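You operate a simulated robot arm through the tools that you are given. There is no shell and no other tool. Be economical: measure what you need, move in short steps, check, and stop when the job is done.

Carry out the task below with a simulated robot arm. There is one attempt and no reset: what you move stays moved.

Task
Shake the dust off both wound elements in the sieve.
Fine: lid fully open to load them upright, shut before the shaker wheel turns; turn till no dust shows.
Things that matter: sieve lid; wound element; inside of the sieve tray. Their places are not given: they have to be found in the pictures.

Only the result counts: the job must be done as asked and must still hold three seconds after the hand-in. Knocking over, shifting, dropping, spilling or breaking anything else fails it. A push-on lid holds only when it is set on centred and level and pressed home; a screw cap is set on level and turned clockwise until tight.

Robot
A 6-joint arm with a two-finger parallel gripper, fixed in place. Base frame: the origin is at the foot of the arm, x ahead of it, y to its left, z up; the work surface is at about z = 0.86. Units: m, degrees, N and s.
With the tool pointing down near the work surface it reaches from about 0.36 to 0.76 m from the base axis. Its first joint turns from -66.0 to 66.0 degrees. Payload 2.45 kg.
The TCP is the grasp point between the finger pads, 0.024 m short of the fingertips. In the tool frame z runs along the fingers and y along their closing line. Largest opening 0.068 m; finger width 0.017, thickness 0.01; the body of the gripper, 0.04 by 0.07 m, starts 0.041 m behind the TCP.
Orientation is that of the tool frame in the base frame, as [roll, pitch, yaw] about the fixed x, y, z axes, in that order (R = Rz(yaw) Ry(pitch) Rx(roll)). With the fingers straight down and closing along the base's y, the tool's x points along the base's -x, its y along +y and its z along -z.

Tools
- The arm moves only by the tool arm_command. Its argument "series" is a list of rows, each a list of 3 entries, a list of its own where there are three numbers: the shift along the base's x, y, z in m, then the turn, a rotation vector about the base's x, y, z in degrees, then the finger opening in m, from 0 to 0.068. In form: [[[tx, ty, tz], [rx, ry, rz], hand], ...]. A call has 1 to 10 rows; each row shifts and turns the commanded pose from where the row before left it. Rows are played at 5 a second. More than 0.05 m and 8.6 degrees between two rows, or a gripper value outside its range, and nothing of the call is played. Where a pose cannot be reached the arm comes as near as it can. A force on the tool above 60 N (or 10 N above the force at the start of the call, whichever is more), or a blocked arm, ends the call early, and 0.2 s more pass. Each finger travels about 0.108 m/s and halts on what it meets, pressing with about 38 N; the grip force reading is that of the motor and also rises with nothing between the fingers. The clock runs only during rows and for 0.2 s after the last one: add rows that do not move to give the fingers time. It gives the time, the measured TCP pose, the force on the tool (base axes), the opening and the grip force at its end, in the units of the frame above (readings bear some noise).
- Cameras (640 x 400 px; columns grow to the right, rows downward): "scene" is fixed at [0.1876, 0.4331, 1.4701]; the picture's right is [-0.51, -0.86, 0.00], its down [-0.44, 0.26, -0.86] and it looks along [0.74, -0.44, -0.51] (base axes); focal length 329 px, centre (320, 200). "wrist" rides on the gripper at [-0.032, 0, -0.039] in the tool frame; the picture's right is [0.00, -1.00, 0.00], its down [0.97, 0.00, -0.24] and it looks along [0.24, 0.00, 0.97] (tool axes); focal length 218 px, centre (320, 200).
- capture(camera): a new picture of that camera. It takes no simulated time.
- probe_pixels(camera, pixels): there is no depth. For up to 12 entries [column, row, z] of the newest picture of that camera ("zoom" is the newest enlarged one), the place [x, y] in the base frame at which the ray of that pixel passes the height z, good to about 0.002 m. It takes no simulated time.
- enlarge(camera, box): a new picture of the part [left, top, right, bottom] of that camera's present view, enlarged. It takes no simulated time.
- hand_in(): hands the job in; it is judged then, once.

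Keep the steps short. Do not move on a guess: measure, check each grasp and each placing, and mend mistakes. In all there are 80 turns and 54 pictures (those below and enlarged ones count). Leave the gripper open and the arm clear of the work at the hand-in unless told otherwise, and finish with a single line.

The tools are called as name(argument=value, ...) on one line, values as JSON. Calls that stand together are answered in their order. arm_command: Moves the arm, as the interface text tells. Its arguments: {"type":"object","properties":{"series":{"type":"array","items":{"type":"array"}}},"required":["series"]} The other tools are called the same way: capture (camera) takes a picture; probe_pixels (camera, pixels) gives the place at which the rays of pixels pass given heights; enlarge (camera, box) takes an enlarged picture of a part of a camera's view; hand_in () hands the job in.

At the start:

```text
time: 0.0
tcp_pos: [0.4135, 0.1888, 1.269]
tool_rot: [179.9, 0.0, 180.0]
force: [-1.0, -0.7, -0.7]
opening: 0.0681
grip_force: 0.0
```

scene: 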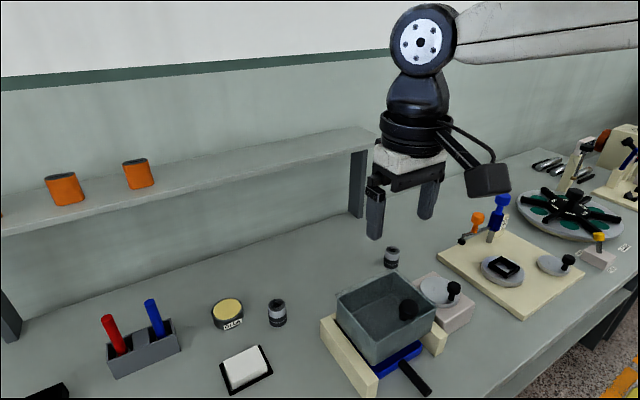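
wrist: 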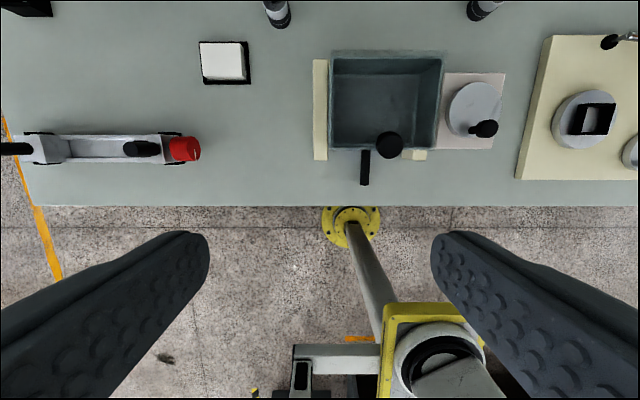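

I'll enlarge the sieve area in the scene and wrist views to identify the parts.

enlarge(camera="scene", box=[200, 230, 480, 400])

enlarge(camera="wrist", box=[180, 0, 520, 210])

enlarge(camera="scene", box=[430, 120, 640, 320])

```text
2.29 times, centred on (340, 315) of scene
```

zoom: 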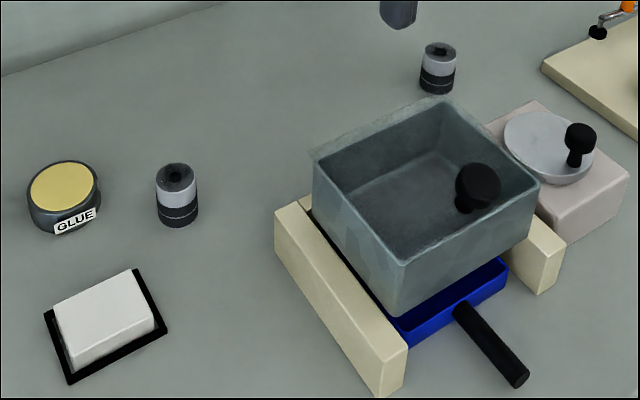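

```text
1.88 times, centred on (350, 105) of wrist
```

zoom: 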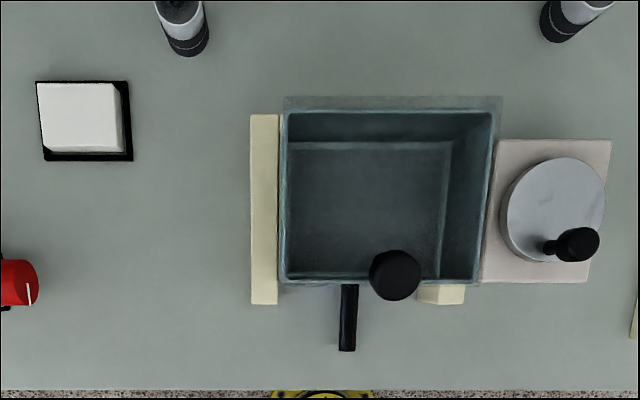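

```text
2.00 times, centred on (535, 220) of scene
```

zoom: 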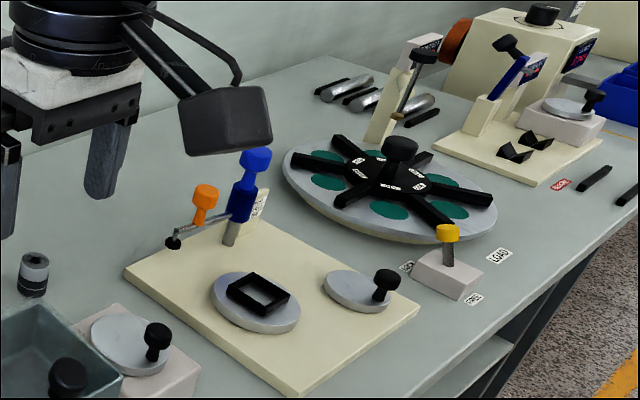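

Two small cylinders (scene (277,312), (391,257)) look like the wound elements, the clear-lidded box with black knob is the sieve, and the disc on the pink block is the shaker wheel. I'll measure them.

probe_pixels(camera="scene", pixels=[[277, 325, 0.86], [277, 303, 0.9], [391, 266, 0.86], [391, 250, 0.9], [408, 308, 1.0], [337, 296, 0.96], [391, 273, 0.96], [376, 364, 0.94], [436, 308, 0.96], [454, 286, 0.94], [437, 290, 0.92], [376, 396, 0.86]])

capture(camera="wrist")

probe_pixels(camera="wrist", pixels=[[389, 145, 1.0], [331, 53, 0.96], [445, 53, 0.96], [438, 149, 0.96], [331, 149, 0.96], [475, 108, 0.92], [485, 128, 0.94], [277, 22, 0.86], [475, 15, 0.86], [364, 183, 0.87], [505, 73, 0.9], [492, 149, 0.9]])

```text
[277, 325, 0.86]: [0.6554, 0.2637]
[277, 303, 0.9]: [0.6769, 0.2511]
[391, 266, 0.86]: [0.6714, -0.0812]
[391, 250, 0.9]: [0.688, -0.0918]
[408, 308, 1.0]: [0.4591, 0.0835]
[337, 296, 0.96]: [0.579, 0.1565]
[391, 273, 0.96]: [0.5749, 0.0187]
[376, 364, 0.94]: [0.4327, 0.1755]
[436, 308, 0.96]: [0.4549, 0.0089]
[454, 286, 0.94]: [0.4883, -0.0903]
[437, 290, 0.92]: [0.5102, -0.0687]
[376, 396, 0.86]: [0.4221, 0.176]
```

```text
48 pictures are left
```

wrist: 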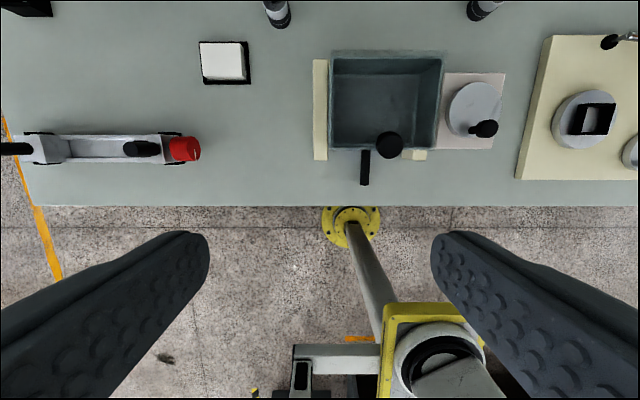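

```text
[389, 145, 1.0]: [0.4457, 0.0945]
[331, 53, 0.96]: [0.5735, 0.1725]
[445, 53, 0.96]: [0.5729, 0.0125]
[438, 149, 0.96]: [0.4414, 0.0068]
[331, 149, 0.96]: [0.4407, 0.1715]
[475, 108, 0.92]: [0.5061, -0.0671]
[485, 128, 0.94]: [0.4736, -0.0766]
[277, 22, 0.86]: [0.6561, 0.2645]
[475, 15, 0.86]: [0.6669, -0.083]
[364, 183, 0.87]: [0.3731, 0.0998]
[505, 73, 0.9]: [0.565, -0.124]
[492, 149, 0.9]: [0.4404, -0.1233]
```

Triangulating gives a rim at about z 0.99 and knob centre at about z 1.02. I'll refine with the enlarged view from above, moving the arm to hover over the sieve first (in short steps).

arm_command(series=[[[0.0, -0.04, -0.02], [0, 0, 0], 0.068], [[0.0, -0.04, -0.02], [0, 0, 0], 0.068], [[0.0, -0.01, -0.02], [0, 0, 0], 0.068], [[0, 0, 0], [0, 0, 0], 0.068]])

capture(camera="wrist")

enlarge(camera="scene", box=[310, 250, 480, 400])

```text
time: 1.0
tcp_pos: [0.413, 0.0989, 1.2086]
tool_rot: [-180.0, 0.1, -179.9]
force: [-0.7, 0.4, 0.0]
opening: 0.0679
grip_force: 0.0
```

```text
47 pictures are left
```

wrist: 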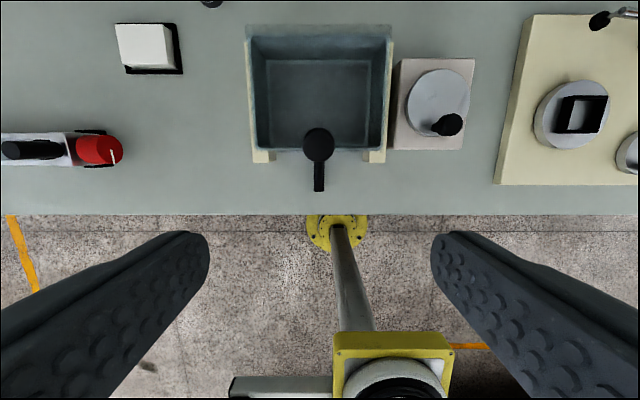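

```text
2.67 times, centred on (395, 325) of scene
```

zoom: 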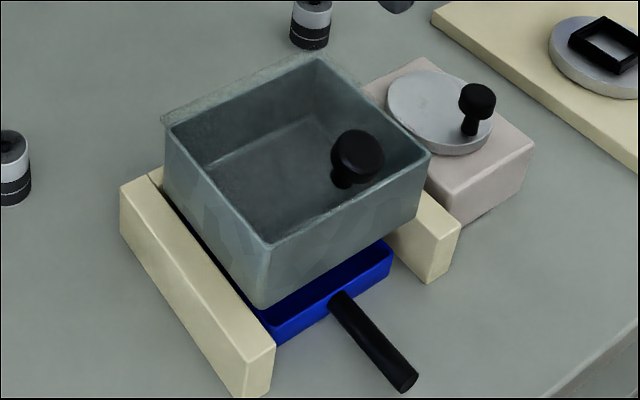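

probe_pixels(camera="wrist", pixels=[[247, 30, 0.99], [393, 30, 0.99], [247, 149, 0.99], [389, 149, 0.99], [318, 144, 1.02], [268, 60, 0.93], [370, 60, 0.93], [437, 97, 0.93], [448, 125, 0.95], [318, 188, 0.87], [246, 24, 0.99], [333, 144, 1.02]])

probe_pixels(camera="zoom", pixels=[[167, 128, 0.99], [317, 60, 0.99], [430, 152, 0.99], [267, 246, 0.99], [357, 155, 1.02], [162, 117, 0.99], [320, 48, 0.99], [342, 182, 1.0], [258, 308, 0.93], [440, 111, 0.93], [477, 97, 0.95], [470, 130, 0.93]])

```text
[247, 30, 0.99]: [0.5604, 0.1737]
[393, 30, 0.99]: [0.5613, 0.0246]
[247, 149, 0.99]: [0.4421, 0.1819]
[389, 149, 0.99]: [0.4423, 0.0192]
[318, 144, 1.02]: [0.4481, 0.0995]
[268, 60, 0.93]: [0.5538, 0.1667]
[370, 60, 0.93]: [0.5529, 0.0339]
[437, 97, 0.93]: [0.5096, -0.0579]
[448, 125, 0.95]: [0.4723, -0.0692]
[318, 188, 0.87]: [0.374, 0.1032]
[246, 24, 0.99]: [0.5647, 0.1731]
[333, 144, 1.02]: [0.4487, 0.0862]
```

```text
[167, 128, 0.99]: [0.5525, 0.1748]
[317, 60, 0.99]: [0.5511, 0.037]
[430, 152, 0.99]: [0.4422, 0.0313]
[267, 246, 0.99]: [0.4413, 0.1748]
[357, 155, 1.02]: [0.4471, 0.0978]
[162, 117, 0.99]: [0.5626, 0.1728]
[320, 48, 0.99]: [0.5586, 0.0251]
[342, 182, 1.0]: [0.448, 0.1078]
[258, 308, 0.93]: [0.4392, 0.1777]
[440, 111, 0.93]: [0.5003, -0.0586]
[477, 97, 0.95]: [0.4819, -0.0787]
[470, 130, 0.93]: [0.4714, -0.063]
```

The knob is at about (0.4475, 0.0995, 1.02), and the lid hinge is apparently along the far edge, x≈0.563, z≈0.99. I'll go down to just above the knob and check before gripping.

arm_command(series=[[[0.0345, 0.0005, -0.03], [0, 0, 0], 0.055], [[0, 0, -0.04], [0, 0, 0], 0.055], [[0, 0, -0.04], [0, 0, 0], 0.055], [[0, 0, -0.02], [0, 0, 0], 0.055], [[0, 0, 0], [0, 0, 0], 0.055]])

capture(camera="wrist")

enlarge(camera="scene", box=[310, 200, 480, 400])

```text
time: 2.2
tcp_pos: [0.4478, 0.0989, 1.0784]
tool_rot: [-180.0, 0.1, -180.0]
force: [0.2, -0.2, 0.3]
opening: 0.0548
grip_force: 0.0
```

```text
45 pictures are left
```

wrist: 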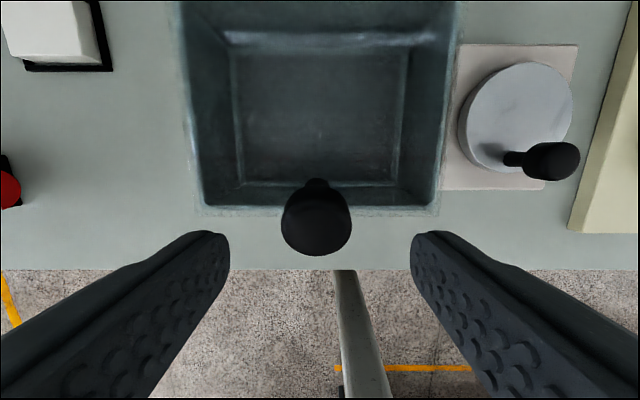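

```text
2.00 times, centred on (395, 300) of scene
```

zoom: 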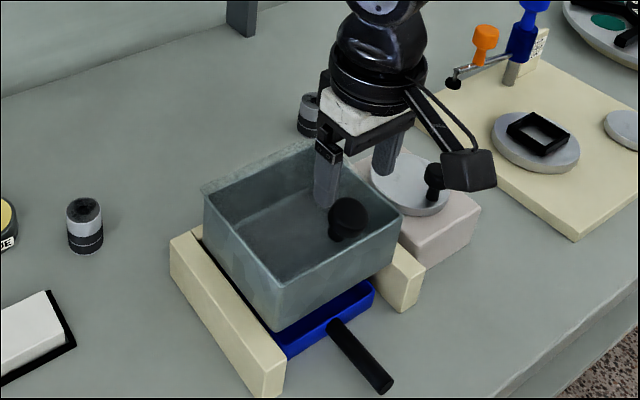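

probe_pixels(camera="wrist", pixels=[[317, 222, 1.02], [283, 222, 1.02], [351, 222, 1.02], [317, 254, 1.02], [317, 183, 1.0], [440, 213, 0.99], [185, 2, 0.99], [455, 2, 0.99]])

```text
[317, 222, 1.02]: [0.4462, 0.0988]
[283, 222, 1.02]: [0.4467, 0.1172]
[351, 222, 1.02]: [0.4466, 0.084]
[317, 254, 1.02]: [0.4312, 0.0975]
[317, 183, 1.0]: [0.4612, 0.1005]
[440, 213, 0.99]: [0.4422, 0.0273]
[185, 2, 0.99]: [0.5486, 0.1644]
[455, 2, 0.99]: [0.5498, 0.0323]
```

The knob is centred between the fingers, about 0.03 across. I'll go down to z≈1.026 and close on it.

arm_command(series=[[[-0.001, 0.0005, -0.03], [0, 0, 0], 0.055], [[0, 0, -0.022], [0, 0, 0], 0.055], [[0, 0, 0], [0, 0, 0], 0.055], [[0, 0, 0], [0, 0, 0], 0.02], [[0, 0, 0], [0, 0, 0], 0.02], [[0, 0, 0], [0, 0, 0], 0.02]])

capture(camera="wrist")

```text
time: 3.6
tcp_pos: [0.4459, 0.0994, 1.0254]
tool_rot: [-180.0, -0.1, -180.0]
force: [1.5, -0.2, -3.5]
opening: 0.0308
grip_force: 44.3
```

```text
43 pictures are left
```

wrist: 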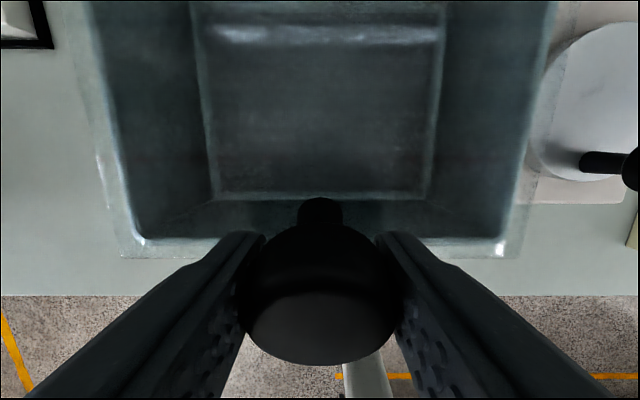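

The knob is held (0.031). I'll lift along a small arc about the far edge and check the force.

arm_command(series=[[[0.003, 0, 0.01], [0, 0, 0], 0.02], [[0.004, 0, 0.01], [0, 0, 0], 0.02], [[0.0, 0, 0.0], [0, 0, 0], 0.02]])

enlarge(camera="scene", box=[310, 200, 480, 400])

```text
time: 4.4
tcp_pos: [0.453, 0.0994, 1.0477]
tool_rot: [-179.9, -0.1, 179.9]
force: [-3.5, 0.3, -10.0]
opening: 0.0313
grip_force: 44.3
```

```text
2.00 times, centred on (395, 300) of scene
```

zoom: 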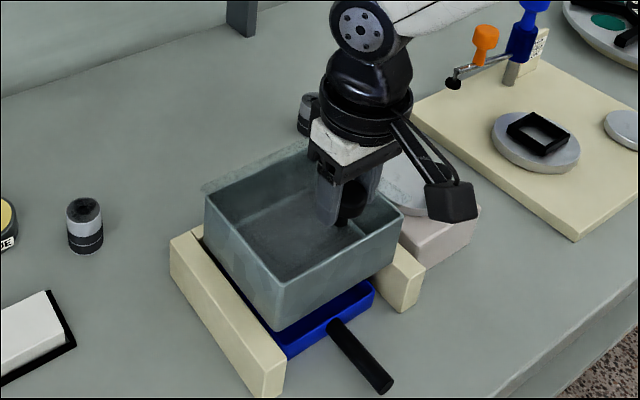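

arm_command(series=[[[0.005, 0, 0.0075], [0, 0, 0], 0.02], [[0.006, 0, 0.0085], [0, 0, 0], 0.02], [[0.007, 0, 0.008], [0, 0, 0], 0.02], [[0, 0, 0], [0, 0, 0], 0.02]])

capture(camera="wrist")

enlarge(camera="scene", box=[310, 200, 480, 400])

```text
time: 5.4
tcp_pos: [0.4735, 0.1002, 1.0717]
tool_rot: [179.9, 0.5, -179.9]
force: [0.8, 1.2, 4.1]
opening: 0.0314
grip_force: 45.0
```

```text
41 pictures are left
```

wrist: 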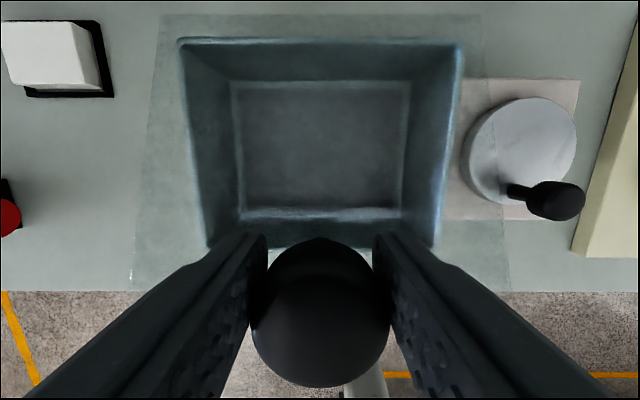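

```text
2.00 times, centred on (395, 300) of scene
```

zoom: 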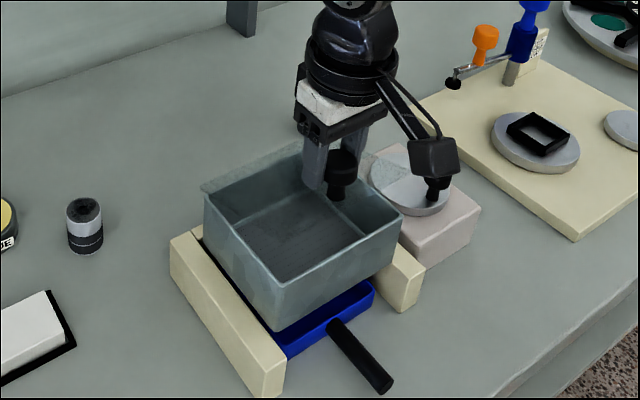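

The lid is hinged at the far edge, and r≈0.121 fits the arc (about 27° so far). I'll continue along it.

arm_command(series=[[[0.0095, 0, 0.009], [0, 0, 0], 0.02], [[0.011, 0, 0.009], [0, 0, 0], 0.02], [[0.0135, 0, 0.008], [0, 0, 0], 0.02], [[0.0146, 0, 0.0065], [0, 0, 0], 0.02], [[0.015, 0, 0.0045], [0, 0, 0], 0.02], [[0.0159, 0, 0.0022], [0, 0, 0], 0.02], [[0, 0, 0], [0, 0, 0], 0.02]])

enlarge(camera="scene", box=[310, 200, 480, 400])

```text
time: 7.0
tcp_pos: [0.5518, 0.0995, 1.1085]
tool_rot: [180.0, 0.0, -180.0]
force: [-0.1, -0.5, -0.6]
opening: 0.0199
grip_force: 0.0
```

```text
2.00 times, centred on (395, 300) of scene
```

zoom: 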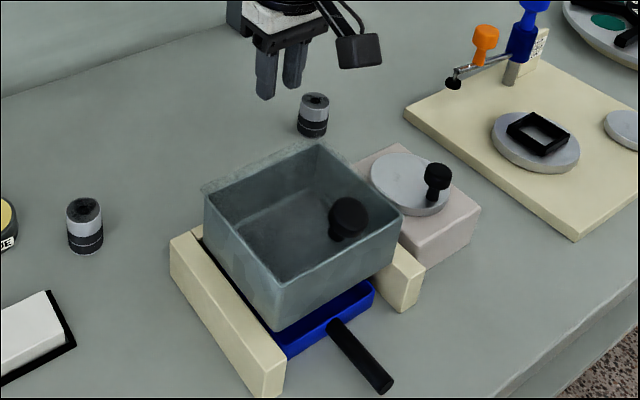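

The knob slipped out, probably because the motion was too fast or the arc radius was wrong, and the lid fell shut again with nothing else disturbed. I'll go back above the knob and re-check it.

arm_command(series=[[[-0.035, 0, 0], [0, 0, 0], 0.055], [[-0.035, 0, 0], [0, 0, 0], 0.055], [[-0.0353, 0, 0], [0, 0, 0], 0.055], [[0, 0, -0.035], [0, 0, 0], 0.055], [[0, 0, 0], [0, 0, 0], 0.055]])

enlarge(camera="wrist", box=[160, 0, 480, 280])

enlarge(camera="scene", box=[335, 250, 445, 345])

```text
time: 8.2
tcp_pos: [0.444, 0.0991, 1.0751]
tool_rot: [-179.9, 0.0, -180.0]
force: [0.1, -0.1, 0.4]
opening: 0.0549
grip_force: 0.0
```

```text
1.43 times, centred on (320, 140) of wrist
```

zoom: 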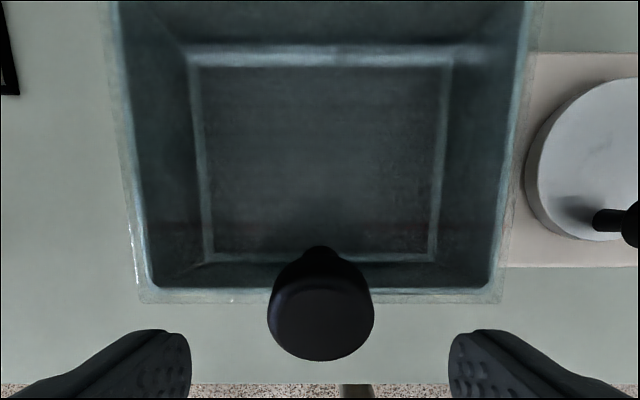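

```text
4.21 times, centred on (390, 298) of scene
```

zoom: 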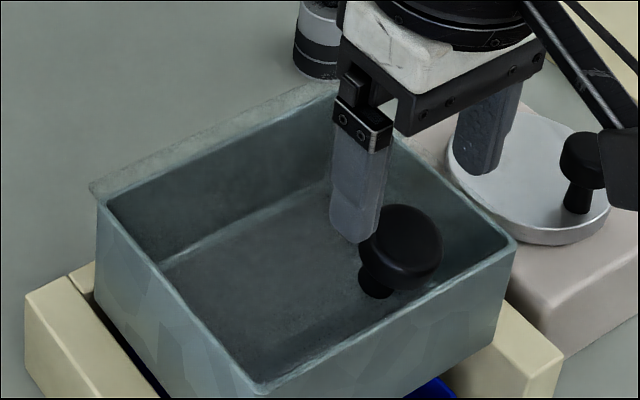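

probe_pixels(camera="zoom", pixels=[[376, 290, 0.993], [376, 290, 1.0], [402, 235, 1.02], [402, 235, 1.03], [97, 187, 0.99], [92, 182, 0.99], [340, 90, 0.99]])

probe_pixels(camera="wrist", pixels=[[320, 210, 1.02], [320, 210, 1.03], [320, 180, 1.0], [320, 245, 1.03]])

```text
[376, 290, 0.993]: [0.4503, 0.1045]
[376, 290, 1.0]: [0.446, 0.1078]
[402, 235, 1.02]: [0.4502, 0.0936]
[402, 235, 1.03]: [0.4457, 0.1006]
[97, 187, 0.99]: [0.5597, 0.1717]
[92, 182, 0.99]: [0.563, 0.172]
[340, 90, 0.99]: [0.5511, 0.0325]
```

```text
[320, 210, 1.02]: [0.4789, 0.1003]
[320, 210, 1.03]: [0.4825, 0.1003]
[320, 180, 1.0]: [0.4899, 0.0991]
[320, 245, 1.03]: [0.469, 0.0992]
```

I'll regrip deeper (TCP z≈1.019), then lift slowly with the tool tilting along with the lid.

arm_command(series=[[[0.003, 0.0004, -0.03], [0, 0, 0], 0.055], [[0, 0, -0.026], [0, 0, 0], 0.055], [[0, 0, 0], [0, 0, 0], 0.055], [[0, 0, 0], [0, 0, 0], 0.015], [[0, 0, 0], [0, 0, 0], 0.015], [[0, 0, 0], [0, 0, 0], 0.015], [[0.0028, 0, 0.0104], [0, 5, 0], 0.015], [[0, 0, 0], [0, 0, 0], 0.015]])

```text
time: 10.0
tcp_pos: [0.4504, 0.0992, 1.0298]
tool_rot: [-180.0, -5.0, -179.9]
force: [-7.5, -0.2, 2.3]
opening: 0.0312
grip_force: 44.2
```

Force is small and the grip holds. Continuing.

arm_command(series=[[[0.003, 0, 0.0101], [0, 5, 0], 0.015], [[0, 0, 0], [0, 0, 0], 0.015], [[0.0046, 0, 0.0097], [0, 5, 0], 0.015], [[0, 0, 0], [0, 0, 0], 0.015], [[0.0054, 0, 0.0092], [0, 5, 0], 0.015], [[0, 0, 0], [0, 0, 0], 0.015]])

capture(camera="wrist")

```text
time: 11.4
tcp_pos: [0.4647, 0.0993, 1.0577]
tool_rot: [-179.9, -19.9, -179.9]
force: [6.4, 0.3, -2.9]
opening: 0.0311
grip_force: 44.4
```

```text
36 pictures are left
```

wrist: 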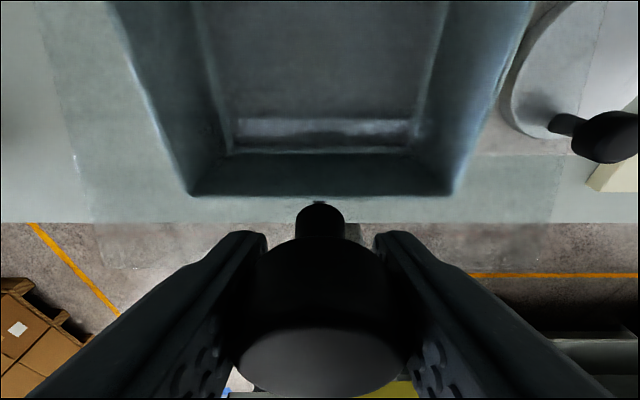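

The knob stays square in the fingers at 20°. Continuing to 40°.

arm_command(series=[[[0.0062, 0, 0.0088], [0, 5, 0], 0.015], [[0, 0, 0], [0, 0, 0], 0.015], [[0.0069, 0, 0.0082], [0, 5, 0], 0.015], [[0, 0, 0], [0, 0, 0], 0.015], [[0.0076, 0, 0.0076], [0, 5, 0], 0.015], [[0, 0, 0], [0, 0, 0], 0.015], [[0.0083, 0, 0.0068], [0, 5, 0], 0.015], [[0, 0, 0], [0, 0, 0], 0.015]])

capture(camera="wrist")

```text
time: 13.2
tcp_pos: [0.4944, 0.1001, 1.0897]
tool_rot: [-180.0, -39.9, 179.9]
force: [12.4, -0.5, -12.0]
opening: 0.0311
grip_force: 45.0
```

```text
35 pictures are left
```

wrist: 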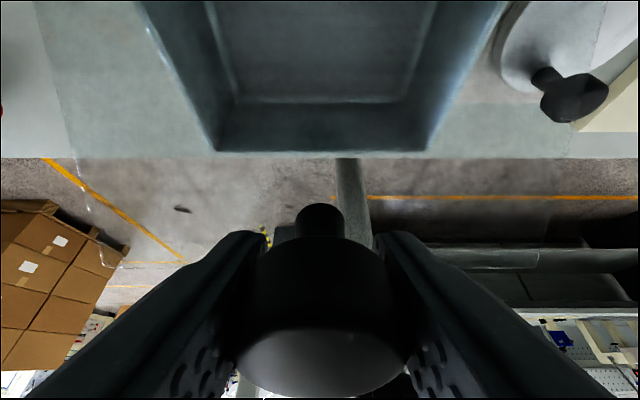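

Still held well. The force (12,-12) points toward the hinge, so my radius is slightly too big. I'll correct a little inward and continue.

arm_command(series=[[[0.0015, 0, -0.002], [0, 0, 0], 0.015], [[0.0088, 0, 0.006], [0, 5, 0], 0.015], [[0, 0, 0], [0, 0, 0], 0.015], [[0.0093, 0, 0.0051], [0, 5, 0], 0.015], [[0, 0, 0], [0, 0, 0], 0.015], [[0.0097, 0, 0.0043], [0, 5, 0], 0.015], [[0, 0, 0], [0, 0, 0], 0.015]])

```text
time: 14.8
tcp_pos: [0.5218, 0.0987, 1.1042]
tool_rot: [179.9, -55.0, -179.8]
force: [-2.3, 0.8, 25.2]
opening: 0.0311
grip_force: 44.5
```

arm_command(series=[[[0.0, 0, 0.002], [0, 0, 0], 0.015], [[0, 0, 0], [0, 0, 0], 0.015], [[0.0101, 0, 0.0036], [0, 5, 0], 0.015], [[0, 0, 0], [0, 0, 0], 0.015]])

capture(camera="wrist")

enlarge(camera="scene", box=[310, 180, 480, 380])

```text
time: 15.8
tcp_pos: [0.5075, 0.0984, 1.0895]
tool_rot: [180.0, -59.8, 179.9]
force: [1.4, 0.3, 16.4]
opening: 0.0309
grip_force: 44.5
out of reach, approached as far as the arm can: row 3
```

```text
34 pictures are left
```

wrist: 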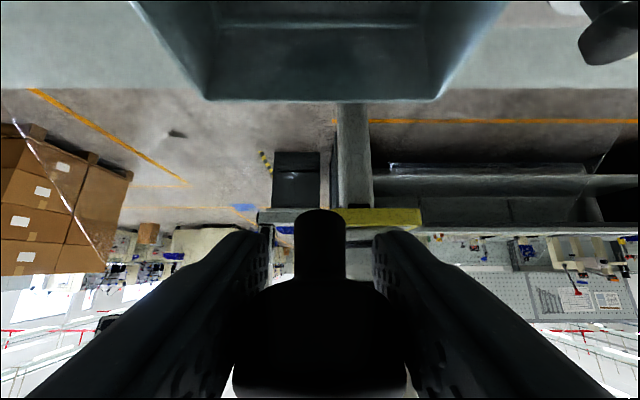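

```text
2.00 times, centred on (395, 280) of scene
```

zoom: 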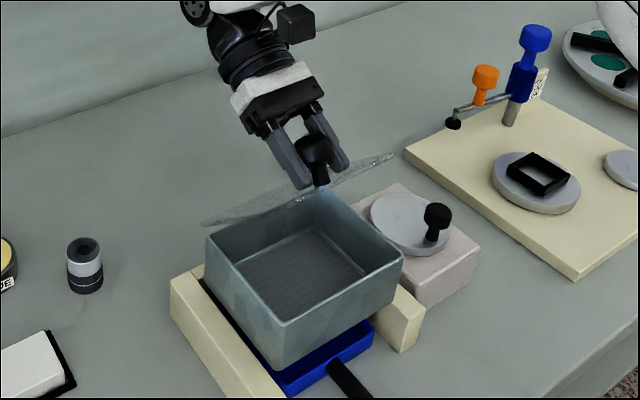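

The tilt limit is at about 55–60°. The grip still holds (0.031). I'll reduce the tilt while keeping on the arc, letting the knob pivot in the pads.

arm_command(series=[[[0, 0, 0], [0, -6, 0], 0.015], [[0, 0, 0], [0, 0, 0], 0.015]])

```text
time: 16.4
tcp_pos: [0.5068, 0.0984, 1.0882]
tool_rot: [179.9, -54.1, -179.9]
force: [-9.1, 0.1, -7.5]
opening: 0.0313
grip_force: 44.7
```

arm_command(series=[[[0.008, 0, 0.0063], [0, -3, 0], 0.015], [[0, 0, 0], [0, 0, 0], 0.015], [[0.0084, 0, 0.006], [0, -3, 0], 0.015], [[0, 0, 0], [0, 0, 0], 0.015]])

enlarge(camera="scene", box=[330, 200, 440, 300])

```text
time: 17.4
tcp_pos: [0.5248, 0.0993, 1.103]
tool_rot: [180.0, -47.9, -180.0]
force: [-0.9, 0.2, -18.7]
opening: 0.0315
grip_force: 44.6
```

```text
4.00 times, centred on (385, 250) of scene
```

zoom: 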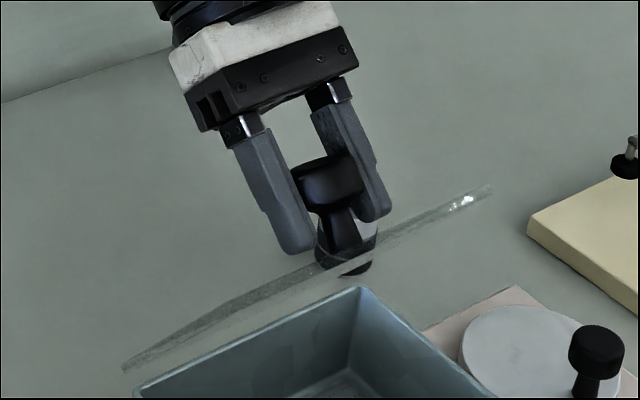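

Held well. The lid pulls down slightly (−19 N), so I'll continue with a lower arc.

arm_command(series=[[[0.0093, 0, 0.0028], [0, -3, 0], 0.015], [[0, 0, 0], [0, 0, 0], 0.015], [[0.0098, 0, 0.0026], [0, -3, 0], 0.015], [[0, 0, 0], [0, 0, 0], 0.015]])

```text
time: 18.4
tcp_pos: [0.5428, 0.0974, 1.1075]
tool_rot: [179.9, -42.1, -179.9]
force: [-12.1, 0.3, 7.1]
opening: 0.0316
grip_force: 44.3
```

arm_command(series=[[[0.0097, 0, 0.003], [0, -2, 0], 0.015], [[0, 0, 0], [0, 0, 0], 0.015], [[0.0103, 0, 0.0012], [0, -2, 0], 0.015], [[0, 0, 0], [0, 0, 0], 0.015], [[0.0104, 0, 0.0], [0, -2, 0], 0.015], [[0, 0, 0], [0, 0, 0], 0.015]])

enlarge(camera="scene", box=[330, 200, 440, 300])

```text
time: 19.8
tcp_pos: [0.5723, 0.0976, 1.1094]
tool_rot: [-179.9, -36.1, 180.0]
force: [-6.4, 0.2, -22.4]
opening: 0.0285
grip_force: 43.3
```

```text
4.00 times, centred on (385, 250) of scene
```

zoom: 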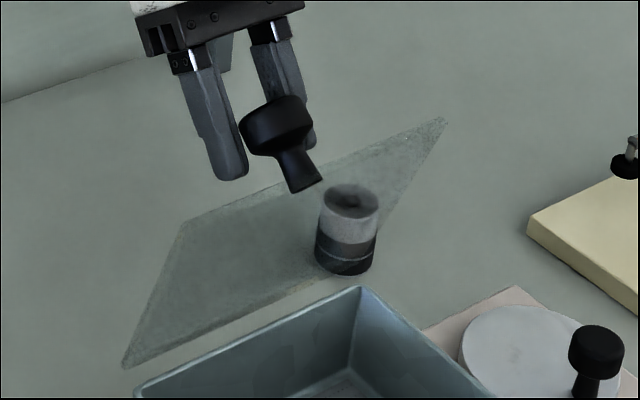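

The lid is at about 75–80°, but the grip is drifting to the knob's edge. I'll ease down and back to relieve the −22 N pull, then look.

arm_command(series=[[[-0.003, 0, -0.004], [0, 0, 0], 0.015], [[0, 0, 0], [0, 0, 0], 0.015]])

enlarge(camera="scene", box=[330, 200, 440, 300])

capture(camera="wrist")

```text
time: 20.4
tcp_pos: [0.57, 0.0987, 1.1094]
tool_rot: [179.9, -35.6, -179.9]
force: [6.7, 0.0, 0.5]
opening: 0.0285
grip_force: 43.4
```

```text
4.00 times, centred on (385, 250) of scene
```

zoom: 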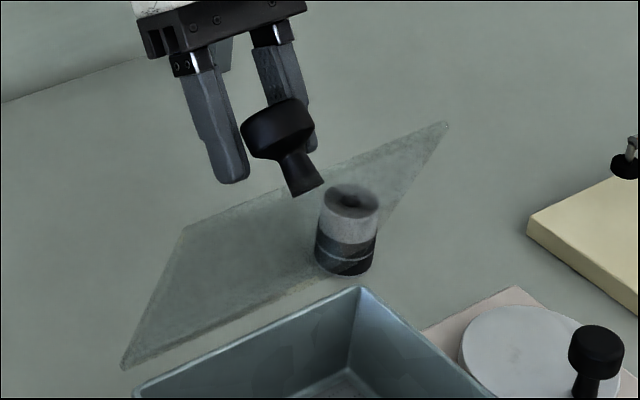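

```text
29 pictures are left
```

wrist: 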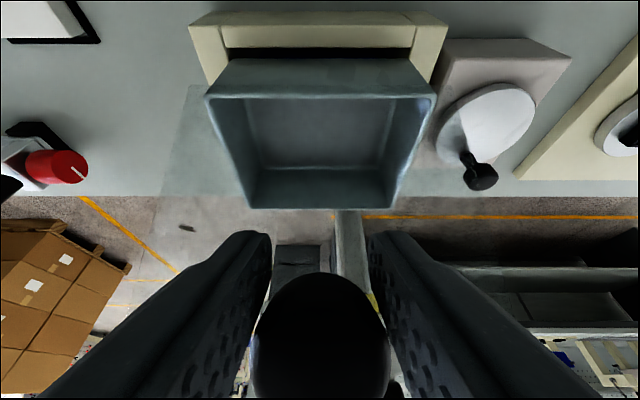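

The lid corner shows the lid is really at about 71°, and the knob centre sits about 12 mm behind the pads. I'll back up along the arc to see whether the knob re-centres, which also lowers the lid in a controlled way if it doesn't.

arm_command(series=[[[-0.004, 0, 0.001], [0, 0, 0], 0.015], [[-0.004, 0, 0.001], [0, 0, 0], 0.015], [[-0.004, 0, 0.001], [0, 0, 0], 0.015], [[0, 0, 0], [0, 0, 0], 0.015]])

enlarge(camera="scene", box=[330, 200, 440, 300])

```text
time: 21.4
tcp_pos: [0.5589, 0.0995, 1.1079]
tool_rot: [-180.0, -35.9, -180.0]
force: [11.2, -0.4, -34.2]
opening: 0.0277
grip_force: 41.9
```

```text
4.00 times, centred on (385, 250) of scene
```

zoom: 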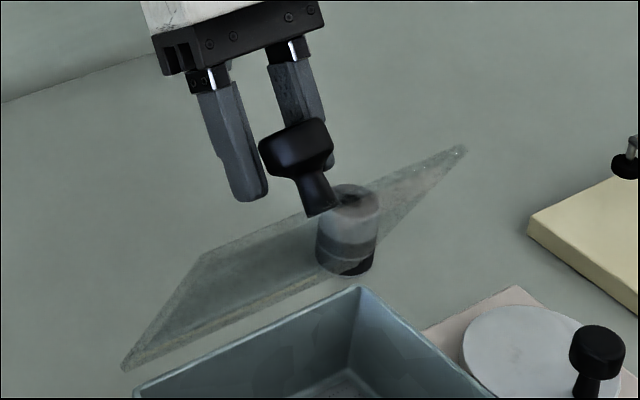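

The lid follows the tool down, so I'll lower it in a controlled way back to nearly closed, then redo the lift with a better arc (hinge (0.565, 0.992), r=0.1225).

arm_command(series=[[[-0.002, 0, -0.003], [0, 0, 0], 0.015], [[-0.01, 0, -0.0035], [0, 0, 0], 0.015], [[-0.01, 0, -0.0036], [0, 0, 0], 0.015], [[-0.0095, 0, -0.005], [0, 0, 0], 0.015], [[-0.0091, 0, -0.0054], [0, 0, 0], 0.015], [[-0.0085, 0, -0.0065], [0, -3, 0], 0.015], [[-0.0079, 0, -0.007], [0, -3, 0], 0.015], [[0, 0, 0], [0, 0, 0], 0.015]])

enlarge(camera="scene", box=[330, 220, 440, 320])

```text
time: 23.2
tcp_pos: [0.5003, 0.0979, 1.0756]
tool_rot: [180.0, -29.9, -179.9]
force: [0.4, 0.0, 0.0]
opening: 0.015
grip_force: 0.2
```

```text
4.00 times, centred on (385, 270) of scene
```

zoom: 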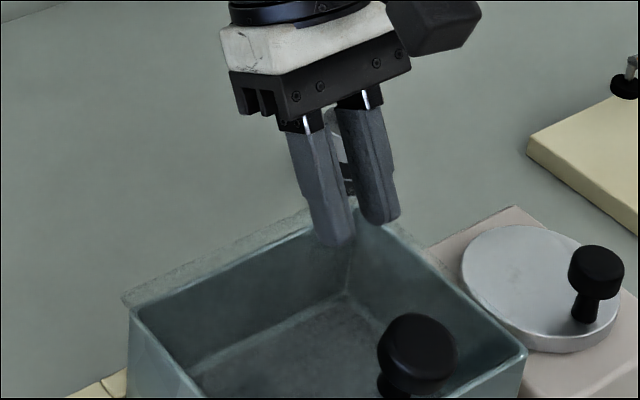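

It closed again, with nothing displaced. Before regripping I'll test in free space how much tilt is reachable along the upper arc.

arm_command(series=[[[0.006, 0.0004, 0.0239], [0, 6, 0], 0.055], [[0.02, 0.0004, 0.005], [0, 6, 0], 0.055], [[0.02, 0.0004, 0.005], [0, 6, 0], 0.055], [[0.0197, 0.0004, 0.005], [0, 4, 0], 0.055], [[0, 0, 0], [0, 0, 0], 0.055]])

```text
time: 24.4
tcp_pos: [0.5485, 0.0971, 1.1032]
tool_rot: [179.9, -51.9, -179.9]
force: [1.2, 0.4, -0.5]
opening: 0.0551
grip_force: 0.1
out of reach, approached as far as the arm can: row 4
```

arm_command(series=[[[0.0175, 0.001, 0.0113], [0, -7, 0], 0.055], [[0, 0, 0], [0, 0, 0], 0.055]])

arm_command(series=[[[0.017, 0.001, -0.001], [0, -6, 0], 0.055], [[0.016, 0, -0.003], [0, -6, 0], 0.055], [[0, 0, 0], [0, 0, 0], 0.055]])

arm_command(series=[[[0.014, 0, -0.006], [0, -5, 0], 0.055], [[0.014, 0, -0.006], [0, -4, 0], 0.055], [[0, 0, 0], [0, 0, 0], 0.055]])

```text
time: 25.0
tcp_pos: [0.5672, 0.0978, 1.1137]
tool_rot: [180.0, -45.0, 179.9]
force: [-0.2, 0.9, 0.3]
opening: 0.0551
grip_force: 0.0
```

```text
time: 25.8
tcp_pos: [0.5996, 0.0992, 1.1106]
tool_rot: [-180.0, -32.9, 180.0]
force: [-0.2, -0.7, -0.5]
opening: 0.0549
grip_force: 0.1
```

```text
time: 26.6
tcp_pos: [0.6281, 0.101, 1.0975]
tool_rot: [179.9, -23.9, -179.9]
force: [-0.2, -0.9, 0.0]
opening: 0.055
grip_force: 0.0
```

All of these are reachable: tilt 45° at lid 75°, 33° at 90°, 24° at 105°. Back above the knob.

arm_command(series=[[[-0.0362, -0.0003, 0.0], [0, -4.8, 0], 0.055], [[-0.0362, -0.0003, 0.0], [0, -4.8, 0], 0.055], [[-0.0362, -0.0003, 0], [0, -4.8, 0], 0.055], [[-0.0362, -0.0003, 0], [0, -4.8, 0], 0.055], [[-0.0363, -0.0003, -0.0175], [0, -4.7, 0], 0.055], [[0, 0, 0], [0, 0, 0], 0.055]])

capture(camera="wrist")

probe_pixels(camera="wrist", pixels=[[320, 220, 1.035], [320, 200, 0.995], [240, 205, 0.992], [410, 205, 0.992]])

```text
time: 28.0
tcp_pos: [0.448, 0.0997, 1.0811]
tool_rot: [-179.9, 0.0, -180.0]
force: [-0.3, -0.6, 0.4]
opening: 0.0547
grip_force: 0.0
```

```text
26 pictures are left
```

wrist: 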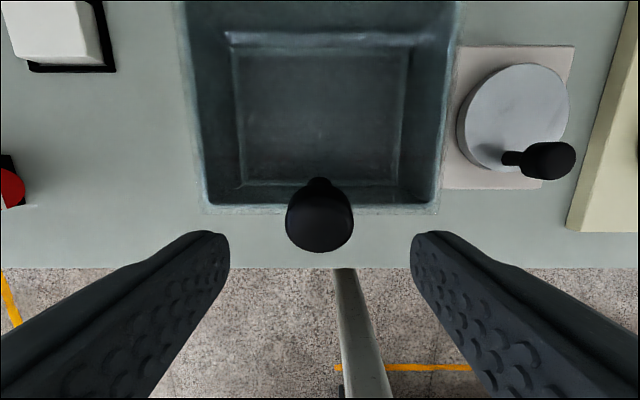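

```text
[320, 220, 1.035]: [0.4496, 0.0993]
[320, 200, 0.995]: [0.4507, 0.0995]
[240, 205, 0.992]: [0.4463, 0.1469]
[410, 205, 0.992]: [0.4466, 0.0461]
```

The knob is at (0.447, 0.0995), unchanged. Gripping again and lifting to 20° with tilt.

arm_command(series=[[[-0.001, -0.0002, -0.03], [0, 0, 0], 0.055], [[0, 0, -0.0291], [0, 0, 0], 0.055], [[0, 0, 0], [0, 0, 0], 0.055], [[0, 0, 0], [0, 0, 0], 0.01], [[0, 0, 0], [0, 0, 0], 0.01], [[0, 0, 0], [0, 0, 0], 0.01], [[0.0034, 0, 0.0103], [0, 5, 0], 0.01], [[0.0036, 0, 0.0097], [0, 5, 0], 0.01], [[0.0048, 0, 0.0095], [0, 5, 0], 0.01], [[0, 0, 0], [0, 0, 0], 0.01]])

arm_command(series=[[[0.0056, 0, 0.009], [0, 5, 0], 0.01], [[0, 0, 0], [0, 0, 0], 0.01], [[0.0063, 0, 0.0085], [0, 5, 0], 0.01], [[0, 0, 0], [0, 0, 0], 0.01], [[0.0071, 0, 0.008], [0, 5, 0], 0.01], [[0, 0, 0], [0, 0, 0], 0.01]])

```text
time: 30.2
tcp_pos: [0.4589, 0.0974, 1.0509]
tool_rot: [180.0, -14.8, -180.0]
force: [22.5, 0.7, -11.5]
opening: 0.0312
grip_force: 44.2
```

```text
time: 31.6
tcp_pos: [0.4769, 0.0997, 1.0767]
tool_rot: [180.0, -30.1, -179.9]
force: [11.2, 0.1, 1.2]
opening: 0.0314
grip_force: 44.4
```

arm_command(series=[[[0.0088, 0, 0.0072], [0, 5, 0], 0.01], [[0, 0, 0], [0, 0, 0], 0.01], [[0.0083, 0, 0.0066], [0, 5, 0], 0.01], [[0, 0, 0], [0, 0, 0], 0.01], [[0.0089, 0, 0.0058], [0, 5, 0], 0.01], [[0, 0, 0], [0, 0, 0], 0.01]])

arm_command(series=[[[0.0094, 0, 0.0051], [0, 5, 0], 0.01], [[0, 0, 0], [0, 0, 0], 0.01]])

enlarge(camera="scene", box=[330, 200, 440, 300])

```text
time: 33.0
tcp_pos: [0.5017, 0.0985, 1.0953]
tool_rot: [180.0, -45.2, -179.8]
force: [-1.8, 0.1, 15.1]
opening: 0.0314
grip_force: 45.0
```

```text
time: 33.6
tcp_pos: [0.5118, 0.0983, 1.1018]
tool_rot: [-179.9, -50.2, -179.9]
force: [-3.5, 1.3, 16.7]
opening: 0.0317
grip_force: 44.9
```

```text
4.00 times, centred on (385, 250) of scene
```

zoom: 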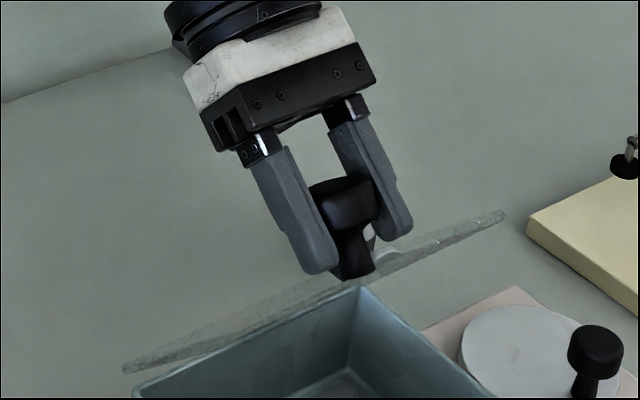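

arm_command(series=[[[0.0097, 0, 0.0055], [0, -1, 0], 0.01], [[0, 0, 0], [0, 0, 0], 0.01], [[0.0101, 0, 0.0034], [0, -1, 0], 0.01], [[0, 0, 0], [0, 0, 0], 0.01]])

enlarge(camera="scene", box=[330, 200, 440, 300])

```text
time: 34.6
tcp_pos: [0.5322, 0.0977, 1.11]
tool_rot: [180.0, -48.0, -179.9]
force: [-6.7, -0.7, -10.2]
opening: 0.0311
grip_force: 44.8
```

```text
4.00 times, centred on (385, 250) of scene
```

zoom: 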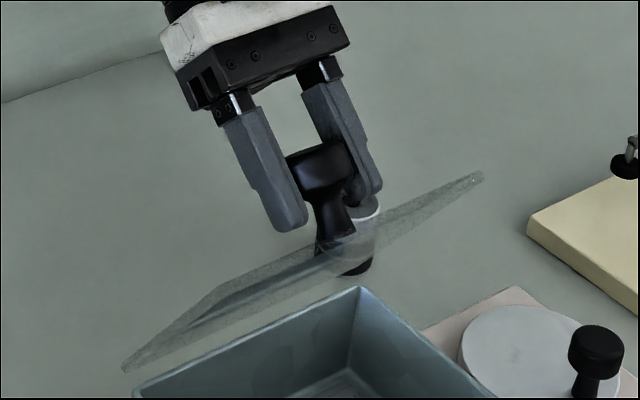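

arm_command(series=[[[0.0104, 0, 0.0014], [0, -1, 0], 0.01], [[0, 0, 0], [0, 0, 0], 0.01], [[0.0105, 0, 0.0012], [0, -2, 0], 0.01], [[0, 0, 0], [0, 0, 0], 0.01]])

enlarge(camera="scene", box=[330, 200, 440, 300])

```text
time: 35.6
tcp_pos: [0.553, 0.0981, 1.1152]
tool_rot: [180.0, -45.1, -180.0]
force: [-9.9, -0.5, 9.2]
opening: 0.0312
grip_force: 44.9
```

```text
4.00 times, centred on (385, 250) of scene
```

zoom: 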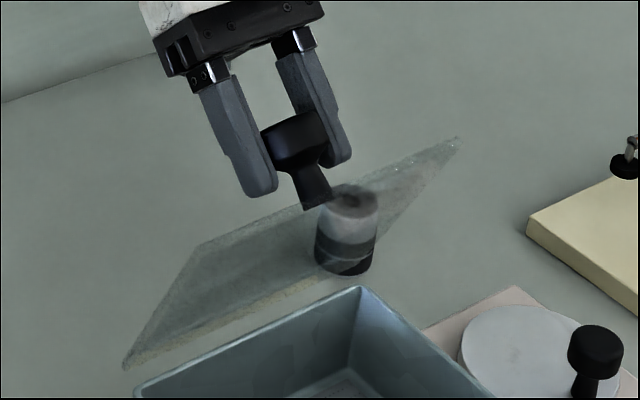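

The knob is still gripped, with the lid at ~67° and about 7 mm of lag from creeping slip. I'll now sweep over the top without pauses to limit the creep.

arm_command(series=[[[0.0105, 0, 0.0008], [0, -3, 0], 0.0], [[0.0106, 0, -0.0003], [0, -3, 0], 0.0], [[0.0106, 0, -0.0013], [0, -3, 0], 0.0], [[0.0104, 0, -0.0022], [0, -3, 0], 0.0], [[0.0102, 0, -0.003], [0, -3, 0], 0.0], [[0.0098, 0, -0.004], [0, -3, 0], 0.0]])

enlarge(camera="scene", box=[330, 200, 440, 300])

```text
time: 37.0
tcp_pos: [0.6151, 0.0988, 1.1043]
tool_rot: [-180.0, -27.0, -179.9]
force: [0.2, 0.2, -0.8]
opening: 0.0001
grip_force: 23.6
```

```text
4.00 times, centred on (385, 250) of scene
```

zoom: 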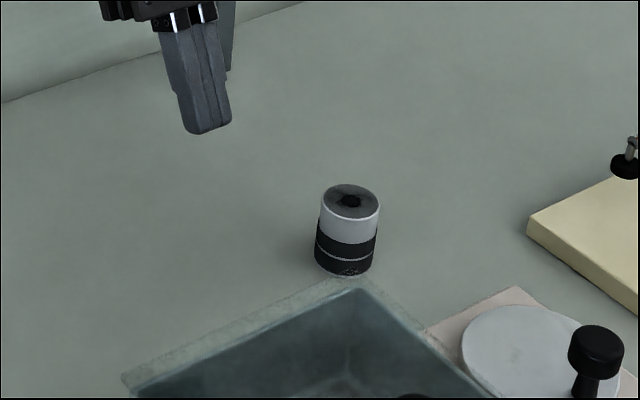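

The grip only slips once the lid rotates relative to the tool: roughly 0.33 mm of lag per degree. So I'll regrip with the tool 6 mm behind the knob centre to leave room for the lag, and keep as much tilt as reach permits.

arm_command(series=[[[-0.0348, 0.0002, 0.003], [0, -5.4, 0], 0.055], [[-0.0348, 0.0002, 0.0], [0, -5.4, 0], 0.055], [[-0.0348, 0.0002, 0], [0, -5.4, 0], 0.055], [[-0.0348, 0.0001, 0], [0, -5.4, 0], 0.055], [[-0.0349, 0, -0.0173], [0, -5.4, 0], 0.055], [[0, 0, -0.034], [0, 0, 0], 0.055], [[0, 0, 0], [0, 0, 0], 0.055]])

capture(camera="wrist")

```text
time: 38.6
tcp_pos: [0.4398, 0.0996, 1.054]
tool_rot: [180.0, 0.0, 180.0]
force: [0.8, -0.3, 1.1]
opening: 0.0551
grip_force: 0.1
```

```text
21 pictures are left
```

wrist: 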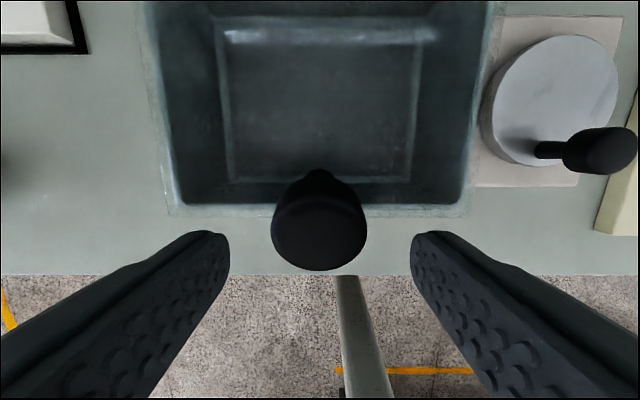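

arm_command(series=[[[0.001, 0, -0.032], [0, 0, 0], 0.055], [[0, 0, 0], [0, 0, 0], 0.055], [[0, 0, 0], [0, 0, 0], 0.0], [[0, 0, 0], [0, 0, 0], 0.0], [[0, 0, 0], [0, 0, 0], 0.0], [[0.0031, 0, 0.0107], [0, 5, 0], 0.0], [[0.004, 0, 0.0104], [0, 5, 0], 0.0], [[0.0049, 0, 0.01], [0, 5, 0], 0.0], [[0.0057, 0, 0.0095], [0, 5, 0], 0.0], [[0, 0, 0], [0, 0, 0], 0.0]])

arm_command(series=[[[0.0066, 0, 0.009], [0, 5, 0], 0.0], [[0.0073, 0, 0.0084], [0, 5, 0], 0.0], [[0.008, 0, 0.0077], [0, 5, 0], 0.0], [[0.0087, 0, 0.007], [0, 5, 0], 0.0], [[0, 0, 0], [0, 0, 0], 0.0]])

```text
time: 40.8
tcp_pos: [0.4608, 0.1, 1.0641]
tool_rot: [180.0, -20.2, 180.0]
force: [12.5, -0.4, -16.4]
opening: 0.0313
grip_force: 44.7
```

```text
time: 42.0
tcp_pos: [0.4904, 0.1012, 1.0942]
tool_rot: [179.9, -39.8, 179.9]
force: [13.8, 0.3, -2.5]
opening: 0.0314
grip_force: 44.5
```

arm_command(series=[[[0.0102, 0, 0.0062], [0, 5, 0], 0.0], [[0.0098, 0, 0.0054], [0, 5, 0], 0.0], [[0.0101, 0, 0.0045], [0, 2, 0], 0.0], [[0, 0, 0], [0, 0, 0], 0.0]])

```text
time: 43.0
tcp_pos: [0.519, 0.1004, 1.1111]
tool_rot: [180.0, -52.4, -179.9]
force: [-5.9, -0.8, -11.9]
opening: 0.0313
grip_force: 45.4
```

arm_command(series=[[[0.0106, 0, 0.0026], [0, -1, 0], 0.0], [[0.0108, 0, 0.0025], [0, -2, 0], 0.0], [[0, 0, 0], [0, 0, 0], 0.0]])

enlarge(camera="scene", box=[330, 200, 440, 300])

```text
time: 43.8
tcp_pos: [0.5415, 0.0992, 1.1175]
tool_rot: [179.8, -49.1, -179.8]
force: [-11.2, 0.0, 8.7]
opening: 0.031
grip_force: 44.6
```

```text
4.00 times, centred on (385, 250) of scene
```

zoom: 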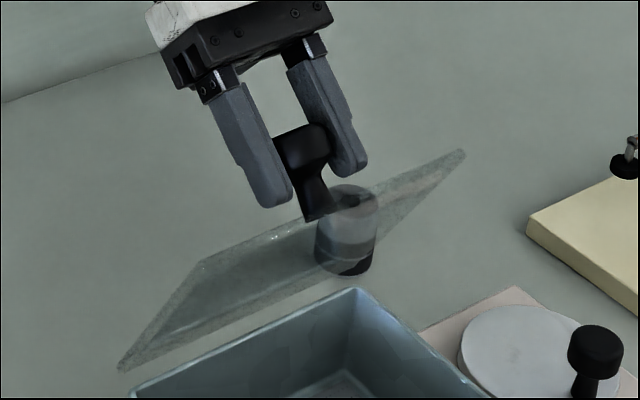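

The lid is at ~64° with almost no lag. Continuing.

arm_command(series=[[[0.011, 0, 0.0017], [0, -2, 0], 0.0], [[0, 0, 0], [0, 0, 0], 0.0], [[0.0111, 0, 0.0008], [0, -3, 0], 0.0], [[0, 0, 0], [0, 0, 0], 0.0]])

enlarge(camera="scene", box=[330, 200, 440, 300])

```text
time: 44.8
tcp_pos: [0.5624, 0.1004, 1.1194]
tool_rot: [180.0, -44.0, 180.0]
force: [-10.5, -0.4, 2.6]
opening: 0.0311
grip_force: 44.6
```

```text
4.00 times, centred on (385, 250) of scene
```

zoom: 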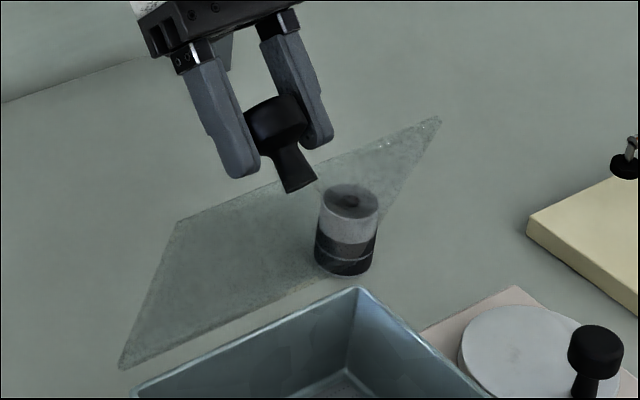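

~74° and still fully gripped. Continuing to nominal 90°.

arm_command(series=[[[0.0111, 0, -0.0003], [0, -3.5, 0], 0.0], [[0, 0, 0], [0, 0, 0], 0.0], [[0.0111, 0, -0.0011], [0, -3.5, 0], 0.0], [[0, 0, 0], [0, 0, 0], 0.0]])

enlarge(camera="scene", box=[330, 200, 440, 300])

```text
time: 45.8
tcp_pos: [0.5863, 0.0995, 1.1178]
tool_rot: [-179.9, -37.1, 179.9]
force: [-9.3, 0.0, 3.8]
opening: 0.0314
grip_force: 44.6
```

```text
4.00 times, centred on (385, 250) of scene
```

zoom: 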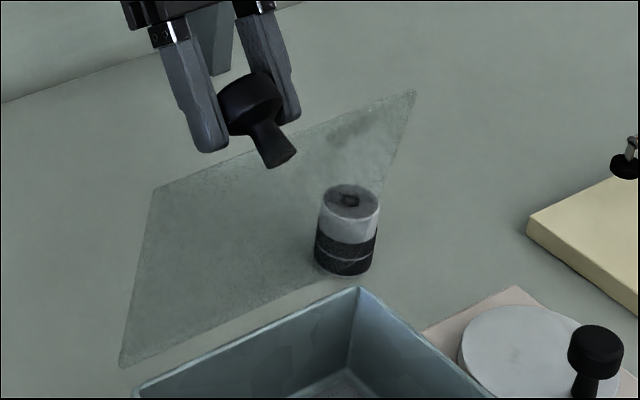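

arm_command(series=[[[0.0109, 0, -0.0022], [0, -3.5, 0], 0.0], [[0, 0, 0], [0, 0, 0], 0.0], [[0.0107, 0, -0.0031], [0, -3, 0], 0.0], [[0, 0, 0], [0, 0, 0], 0.0], [[0.0104, 0, -0.004], [0, -3, 0], 0.0], [[0, 0, 0], [0, 0, 0], 0.0]])

enlarge(camera="scene", box=[320, 190, 450, 300])

```text
time: 47.2
tcp_pos: [0.6178, 0.0984, 1.1078]
tool_rot: [-180.0, -27.7, -179.9]
force: [-6.7, 0.8, 9.5]
opening: 0.0309
grip_force: 44.1
```

```text
3.64 times, centred on (385, 245) of scene
```

zoom: 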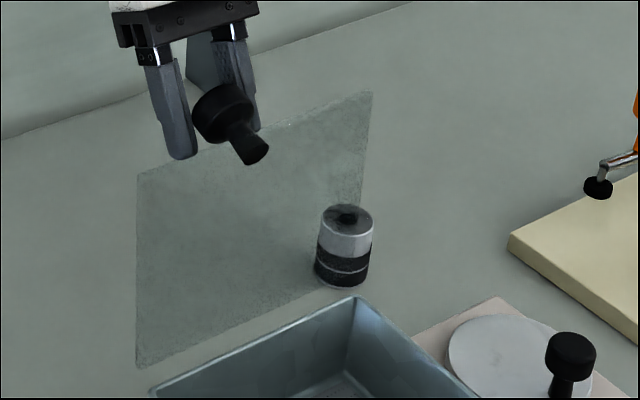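

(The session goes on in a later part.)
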